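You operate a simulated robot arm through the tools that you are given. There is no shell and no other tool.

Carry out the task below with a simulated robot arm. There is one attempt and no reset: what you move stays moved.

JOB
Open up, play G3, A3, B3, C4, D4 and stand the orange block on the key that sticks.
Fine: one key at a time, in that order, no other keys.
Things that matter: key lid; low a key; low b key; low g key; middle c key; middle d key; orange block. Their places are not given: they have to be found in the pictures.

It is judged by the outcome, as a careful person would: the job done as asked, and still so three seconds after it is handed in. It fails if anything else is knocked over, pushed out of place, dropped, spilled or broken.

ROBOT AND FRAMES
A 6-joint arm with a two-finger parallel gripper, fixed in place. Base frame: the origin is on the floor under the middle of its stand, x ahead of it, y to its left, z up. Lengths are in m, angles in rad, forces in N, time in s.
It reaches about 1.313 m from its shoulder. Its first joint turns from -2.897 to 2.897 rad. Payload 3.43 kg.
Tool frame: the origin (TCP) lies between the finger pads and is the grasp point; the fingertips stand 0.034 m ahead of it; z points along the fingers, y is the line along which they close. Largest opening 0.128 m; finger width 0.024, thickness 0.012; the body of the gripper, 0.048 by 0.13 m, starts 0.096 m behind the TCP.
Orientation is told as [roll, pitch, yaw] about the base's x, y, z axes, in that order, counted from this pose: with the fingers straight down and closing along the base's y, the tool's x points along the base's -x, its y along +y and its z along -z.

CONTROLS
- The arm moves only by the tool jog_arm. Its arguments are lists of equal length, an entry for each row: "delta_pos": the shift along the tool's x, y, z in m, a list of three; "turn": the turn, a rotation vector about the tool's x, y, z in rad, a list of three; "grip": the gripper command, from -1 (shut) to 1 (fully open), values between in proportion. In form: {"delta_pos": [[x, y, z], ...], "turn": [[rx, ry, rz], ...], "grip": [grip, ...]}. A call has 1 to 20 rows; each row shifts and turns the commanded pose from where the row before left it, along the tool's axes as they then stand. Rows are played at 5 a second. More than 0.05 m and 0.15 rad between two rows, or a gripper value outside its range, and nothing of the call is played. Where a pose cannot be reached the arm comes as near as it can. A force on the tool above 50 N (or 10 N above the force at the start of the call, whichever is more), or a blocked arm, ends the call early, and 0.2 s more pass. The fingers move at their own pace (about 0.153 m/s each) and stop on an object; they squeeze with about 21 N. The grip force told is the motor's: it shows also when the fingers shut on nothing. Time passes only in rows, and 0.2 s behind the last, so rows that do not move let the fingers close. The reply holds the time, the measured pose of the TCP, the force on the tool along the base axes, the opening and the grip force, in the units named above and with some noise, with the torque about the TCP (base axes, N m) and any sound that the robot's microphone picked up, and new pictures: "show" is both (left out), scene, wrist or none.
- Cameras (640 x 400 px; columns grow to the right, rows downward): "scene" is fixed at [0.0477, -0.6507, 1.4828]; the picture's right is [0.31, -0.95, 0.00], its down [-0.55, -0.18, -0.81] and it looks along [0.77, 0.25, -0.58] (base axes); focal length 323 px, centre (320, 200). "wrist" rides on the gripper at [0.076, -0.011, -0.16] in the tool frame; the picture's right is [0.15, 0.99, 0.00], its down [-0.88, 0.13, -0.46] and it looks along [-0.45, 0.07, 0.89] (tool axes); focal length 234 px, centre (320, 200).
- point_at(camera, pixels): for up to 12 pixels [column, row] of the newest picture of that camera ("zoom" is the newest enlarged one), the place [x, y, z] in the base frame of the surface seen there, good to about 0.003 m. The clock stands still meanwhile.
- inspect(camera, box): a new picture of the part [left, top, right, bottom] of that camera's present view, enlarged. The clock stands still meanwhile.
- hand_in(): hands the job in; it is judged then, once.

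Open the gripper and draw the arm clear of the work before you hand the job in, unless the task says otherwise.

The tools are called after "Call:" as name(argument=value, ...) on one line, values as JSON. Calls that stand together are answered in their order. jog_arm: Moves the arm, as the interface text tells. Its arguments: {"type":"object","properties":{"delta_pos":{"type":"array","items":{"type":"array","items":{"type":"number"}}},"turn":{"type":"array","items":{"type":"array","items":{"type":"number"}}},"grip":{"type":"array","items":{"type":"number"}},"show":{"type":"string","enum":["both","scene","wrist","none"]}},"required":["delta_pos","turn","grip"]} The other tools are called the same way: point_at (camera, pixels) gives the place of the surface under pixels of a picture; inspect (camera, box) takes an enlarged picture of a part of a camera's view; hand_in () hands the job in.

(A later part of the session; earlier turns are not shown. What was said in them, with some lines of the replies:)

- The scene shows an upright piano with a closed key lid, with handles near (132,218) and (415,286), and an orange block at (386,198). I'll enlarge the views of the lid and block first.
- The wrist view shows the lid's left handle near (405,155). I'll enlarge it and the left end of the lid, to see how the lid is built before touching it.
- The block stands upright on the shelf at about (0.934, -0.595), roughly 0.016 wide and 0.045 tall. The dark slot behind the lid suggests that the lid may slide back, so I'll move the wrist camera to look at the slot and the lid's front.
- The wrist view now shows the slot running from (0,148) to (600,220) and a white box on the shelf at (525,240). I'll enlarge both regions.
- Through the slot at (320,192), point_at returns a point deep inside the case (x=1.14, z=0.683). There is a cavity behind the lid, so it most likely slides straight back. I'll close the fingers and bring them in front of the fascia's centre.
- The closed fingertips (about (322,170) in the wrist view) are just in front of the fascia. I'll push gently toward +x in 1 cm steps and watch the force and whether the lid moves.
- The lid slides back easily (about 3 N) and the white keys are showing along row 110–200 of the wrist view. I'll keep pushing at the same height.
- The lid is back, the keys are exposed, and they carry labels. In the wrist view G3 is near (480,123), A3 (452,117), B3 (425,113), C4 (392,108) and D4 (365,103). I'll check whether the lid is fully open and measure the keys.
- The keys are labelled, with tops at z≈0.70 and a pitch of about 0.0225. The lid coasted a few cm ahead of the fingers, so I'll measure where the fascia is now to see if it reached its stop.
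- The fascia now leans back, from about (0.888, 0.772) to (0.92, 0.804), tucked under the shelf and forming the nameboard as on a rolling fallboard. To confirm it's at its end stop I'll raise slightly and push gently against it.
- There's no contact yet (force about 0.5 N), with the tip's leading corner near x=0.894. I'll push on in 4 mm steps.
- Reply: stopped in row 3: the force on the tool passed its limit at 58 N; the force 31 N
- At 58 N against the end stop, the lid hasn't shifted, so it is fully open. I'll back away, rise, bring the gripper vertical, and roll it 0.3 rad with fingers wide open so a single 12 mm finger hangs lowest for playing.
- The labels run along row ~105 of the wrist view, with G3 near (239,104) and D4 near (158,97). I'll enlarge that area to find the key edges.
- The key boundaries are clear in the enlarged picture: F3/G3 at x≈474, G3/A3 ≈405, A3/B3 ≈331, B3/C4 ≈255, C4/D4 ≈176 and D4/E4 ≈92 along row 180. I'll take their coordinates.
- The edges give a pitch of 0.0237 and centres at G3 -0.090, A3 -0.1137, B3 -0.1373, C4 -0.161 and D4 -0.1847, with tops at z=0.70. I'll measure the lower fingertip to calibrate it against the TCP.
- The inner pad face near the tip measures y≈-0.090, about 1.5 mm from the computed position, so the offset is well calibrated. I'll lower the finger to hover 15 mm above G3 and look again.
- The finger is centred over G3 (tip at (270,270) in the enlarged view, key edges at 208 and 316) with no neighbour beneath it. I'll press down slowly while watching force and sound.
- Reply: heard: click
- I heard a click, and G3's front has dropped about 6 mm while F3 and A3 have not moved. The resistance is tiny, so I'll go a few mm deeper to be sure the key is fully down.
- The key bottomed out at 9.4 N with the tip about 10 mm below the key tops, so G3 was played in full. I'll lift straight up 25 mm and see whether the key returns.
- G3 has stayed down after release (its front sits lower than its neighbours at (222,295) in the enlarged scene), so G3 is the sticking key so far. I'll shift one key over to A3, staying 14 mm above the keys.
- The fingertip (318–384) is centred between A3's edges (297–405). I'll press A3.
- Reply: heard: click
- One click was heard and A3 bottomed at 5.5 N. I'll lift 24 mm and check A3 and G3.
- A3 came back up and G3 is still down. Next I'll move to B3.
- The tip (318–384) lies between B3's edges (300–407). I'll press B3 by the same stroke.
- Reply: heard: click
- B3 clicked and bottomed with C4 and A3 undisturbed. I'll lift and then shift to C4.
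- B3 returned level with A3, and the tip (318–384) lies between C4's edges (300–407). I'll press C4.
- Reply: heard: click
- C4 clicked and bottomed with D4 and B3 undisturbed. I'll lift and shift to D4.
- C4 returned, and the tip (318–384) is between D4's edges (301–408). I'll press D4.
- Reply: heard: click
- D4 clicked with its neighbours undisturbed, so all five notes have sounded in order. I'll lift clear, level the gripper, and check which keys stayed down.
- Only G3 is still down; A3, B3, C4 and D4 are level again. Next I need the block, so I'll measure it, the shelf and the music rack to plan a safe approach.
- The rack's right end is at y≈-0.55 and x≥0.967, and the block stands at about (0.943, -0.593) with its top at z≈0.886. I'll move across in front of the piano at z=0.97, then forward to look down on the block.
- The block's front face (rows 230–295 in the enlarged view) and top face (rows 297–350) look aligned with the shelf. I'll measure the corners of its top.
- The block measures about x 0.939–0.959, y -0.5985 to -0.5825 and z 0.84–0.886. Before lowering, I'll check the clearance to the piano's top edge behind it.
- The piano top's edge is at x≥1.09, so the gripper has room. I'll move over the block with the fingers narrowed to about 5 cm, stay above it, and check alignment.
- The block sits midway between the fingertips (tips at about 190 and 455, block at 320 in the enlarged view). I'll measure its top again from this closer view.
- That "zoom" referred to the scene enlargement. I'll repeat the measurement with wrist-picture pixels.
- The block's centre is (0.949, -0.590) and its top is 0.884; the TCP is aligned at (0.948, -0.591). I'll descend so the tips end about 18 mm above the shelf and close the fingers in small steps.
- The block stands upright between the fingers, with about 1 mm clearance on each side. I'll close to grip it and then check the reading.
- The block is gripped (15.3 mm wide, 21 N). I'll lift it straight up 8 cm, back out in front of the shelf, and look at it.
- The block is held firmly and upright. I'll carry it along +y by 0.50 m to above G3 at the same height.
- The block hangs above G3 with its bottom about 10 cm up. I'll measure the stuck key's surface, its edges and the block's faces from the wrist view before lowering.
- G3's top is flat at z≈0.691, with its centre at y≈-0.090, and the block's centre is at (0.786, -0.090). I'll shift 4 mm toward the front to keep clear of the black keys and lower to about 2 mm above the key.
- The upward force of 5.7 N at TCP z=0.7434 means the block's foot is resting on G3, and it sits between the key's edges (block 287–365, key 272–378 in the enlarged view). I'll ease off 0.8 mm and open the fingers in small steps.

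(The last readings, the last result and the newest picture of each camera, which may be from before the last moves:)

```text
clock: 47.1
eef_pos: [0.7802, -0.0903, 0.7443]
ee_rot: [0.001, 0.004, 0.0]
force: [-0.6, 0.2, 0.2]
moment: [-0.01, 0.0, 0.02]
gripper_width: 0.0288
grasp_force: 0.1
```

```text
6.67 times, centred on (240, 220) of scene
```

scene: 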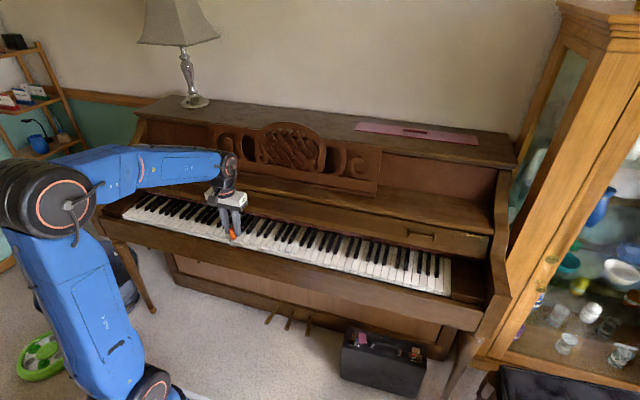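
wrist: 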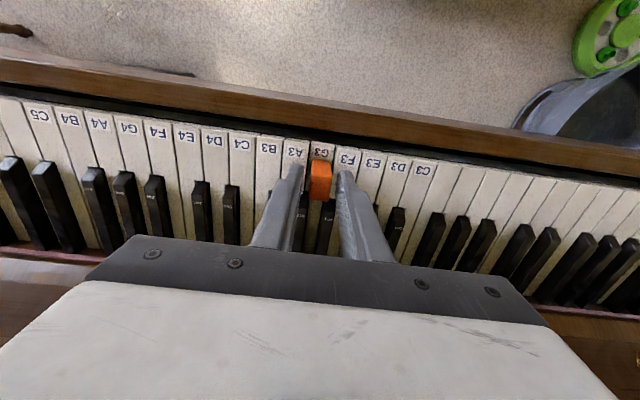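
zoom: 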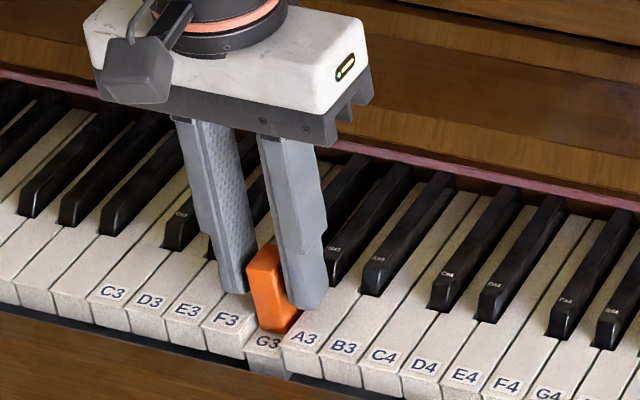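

The fingers are free (opening 28.8 mm, no force) and the block stands on G3 by itself. I'll lift straight up, open, and draw back from the piano.

Call:
jog_arm(delta_pos=[[0, 0, -0.01], [0, 0, -0.02], [0, 0, -0.03], [0, 0, -0.04], [0, 0, -0.04], [0, 0, -0.04], [0, 0, -0.04], [0.04, 0, 0], [0.04, 0, 0], [0.04, 0, 0], [0, 0, 0]], turn=[[0, 0, 0], [0, 0, 0], [0, 0, 0], [0, 0, 0], [0, 0, 0], [0, 0, 0], [0, 0, 0], [0, 0, 0], [0, 0, 0], [0, 0, 0], [0, 0, 0]], grip=[-0.55, -0.55, -0.55, -0.55, 0, 1, 1, 1, 1, 1, 1])

Call:
inspect(camera="scene", box=[190, 180, 310, 260])

Call:
inspect(camera="wrist", box=[220, 80, 420, 220])

```text
clock: 49.5
eef_pos: [0.6609, -0.0911, 0.9647]
ee_rot: [0.002, 0.003, 0.0]
force: [1.0, 0.0, 0.4]
moment: [0.01, 0.01, 0.0]
gripper_width: 0.128
grasp_force: 0.1
```

scene: 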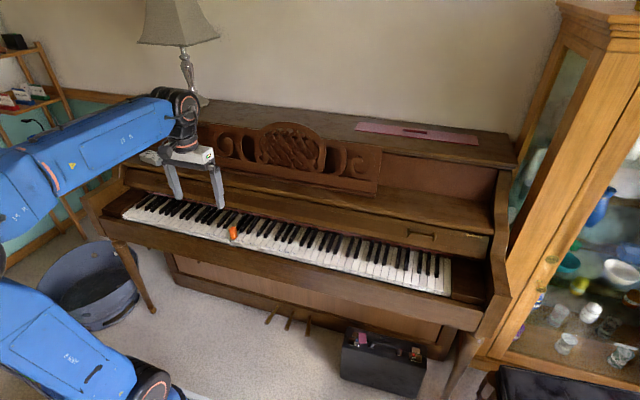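
wrist: 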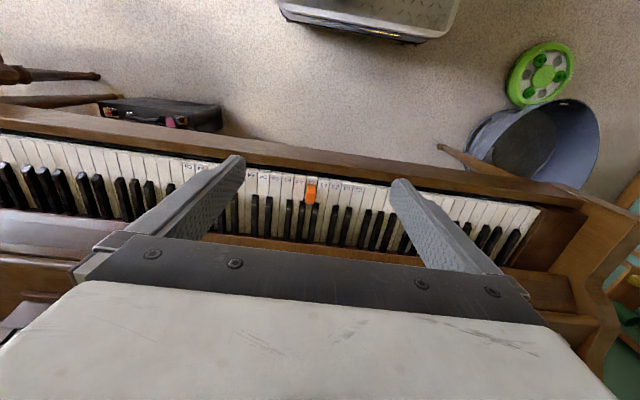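

```text
5.00 times, centred on (250, 220) of scene
```

zoom: 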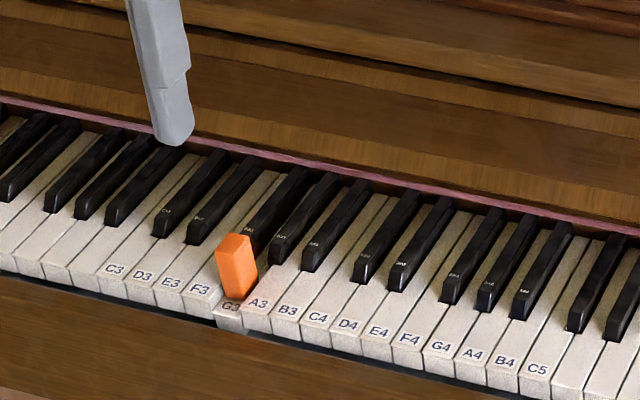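

```text
2.86 times, centred on (320, 150) of wrist
```

zoom: 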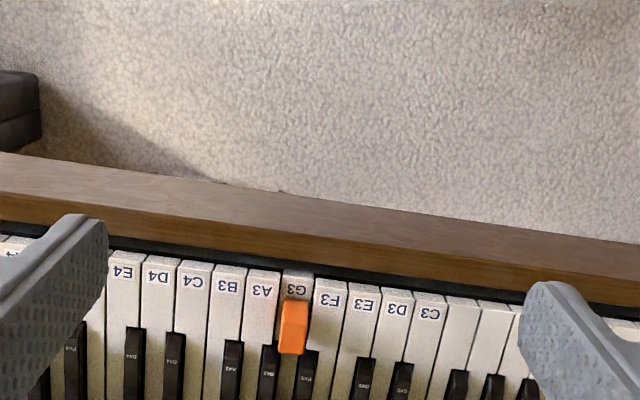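

The block stands on G3 at (237,265) in the enlarged scene and the other keys are level. I'll confirm it is upright and let a second pass.

Call:
point_at(camera="scene", pixels=[[233, 229], [236, 238], [232, 231], [234, 236], [420, 238], [420, 232]])

Call:
jog_arm(delta_pos=[[0.04, 0, -0.02], [0.04, 0, -0.02], [0, 0, 0], [0, 0, 0], [0, 0, 0], [0, 0, 0], [0, 0, 0], [0, 0, 0]], turn=[[0, 0, 0], [0, 0, 0], [0, 0, 0], [0, 0, 0], [0, 0, 0], [0, 0, 0], [0, 0, 0], [0, 0, 0]], grip=[1, 1, 1, 1, 1, 1, 1, 1])

Call:
inspect(camera="scene", box=[205, 210, 265, 250])

```text
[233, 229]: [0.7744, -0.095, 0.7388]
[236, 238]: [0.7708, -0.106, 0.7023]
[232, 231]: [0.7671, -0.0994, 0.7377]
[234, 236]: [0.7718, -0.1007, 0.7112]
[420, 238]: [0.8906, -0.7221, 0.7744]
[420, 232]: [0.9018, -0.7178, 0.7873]
```

```text
clock: 51.3
eef_pos: [0.5815, -0.0888, 1.004]
ee_rot: [0.002, 0.003, -0.001]
force: [-0.3, -1.2, 0.6]
moment: [-0.01, 0.03, -0.02]
gripper_width: 0.128
grasp_force: 0.1
```

scene: 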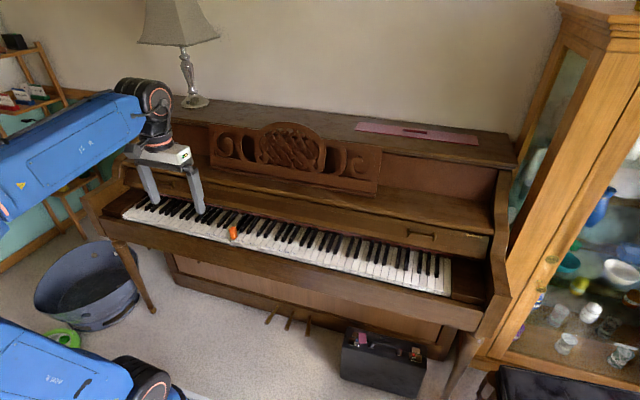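
wrist: 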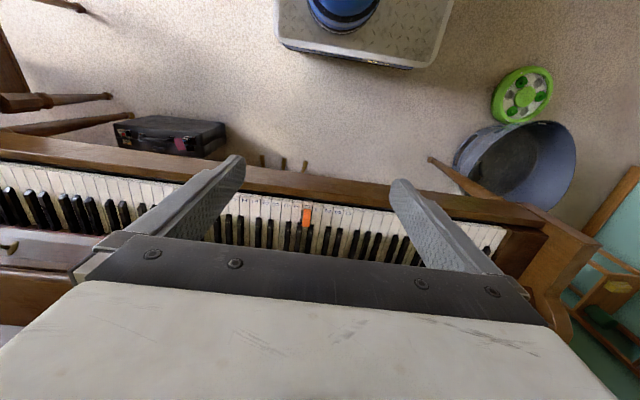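

```text
10.00 times, centred on (235, 230) of scene
```

zoom: 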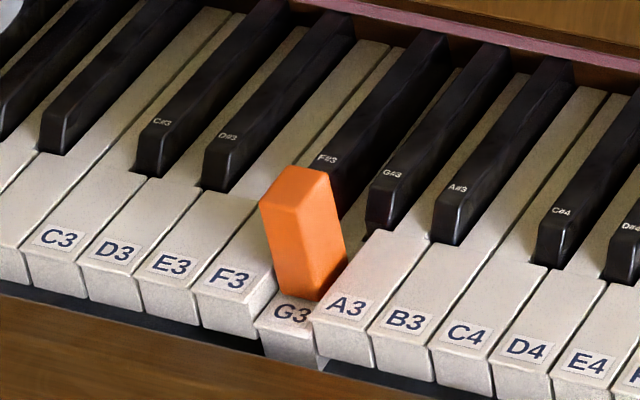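

The block's edges lean about 12° in the picture, which matches true vertical at that spot, so it is upright on G3. It hasn't moved over the last 1.8 s, and the lid is still fully open. All five notes clicked in order and the arm is clear with the gripper open, so I'm handing in.

Call:
hand_in()

```text
The job is handed in.
```

The job is handed in: the piano is open, the five notes were played, and the orange block is standing on G3, the key that sticks. I don't have a verdict back yet.

- **Lid:** I pushed it back until it hit its end stop, and it was still fully open when I handed in.
- **Notes:** I played G3, A3, B3, C4 and D4 in that order with one finger of the gripper. Each key gave a single click, and no neighbouring key moved.
- **Sticking key:** G3 stayed down after I let go. The other four came back up level.
- **Block:** it came off the shelf and is standing upright on G3. It stayed put for the few seconds I watched after letting go.

The arm is clear of the piano with the gripper open, and I saw nothing else moved or knocked over.
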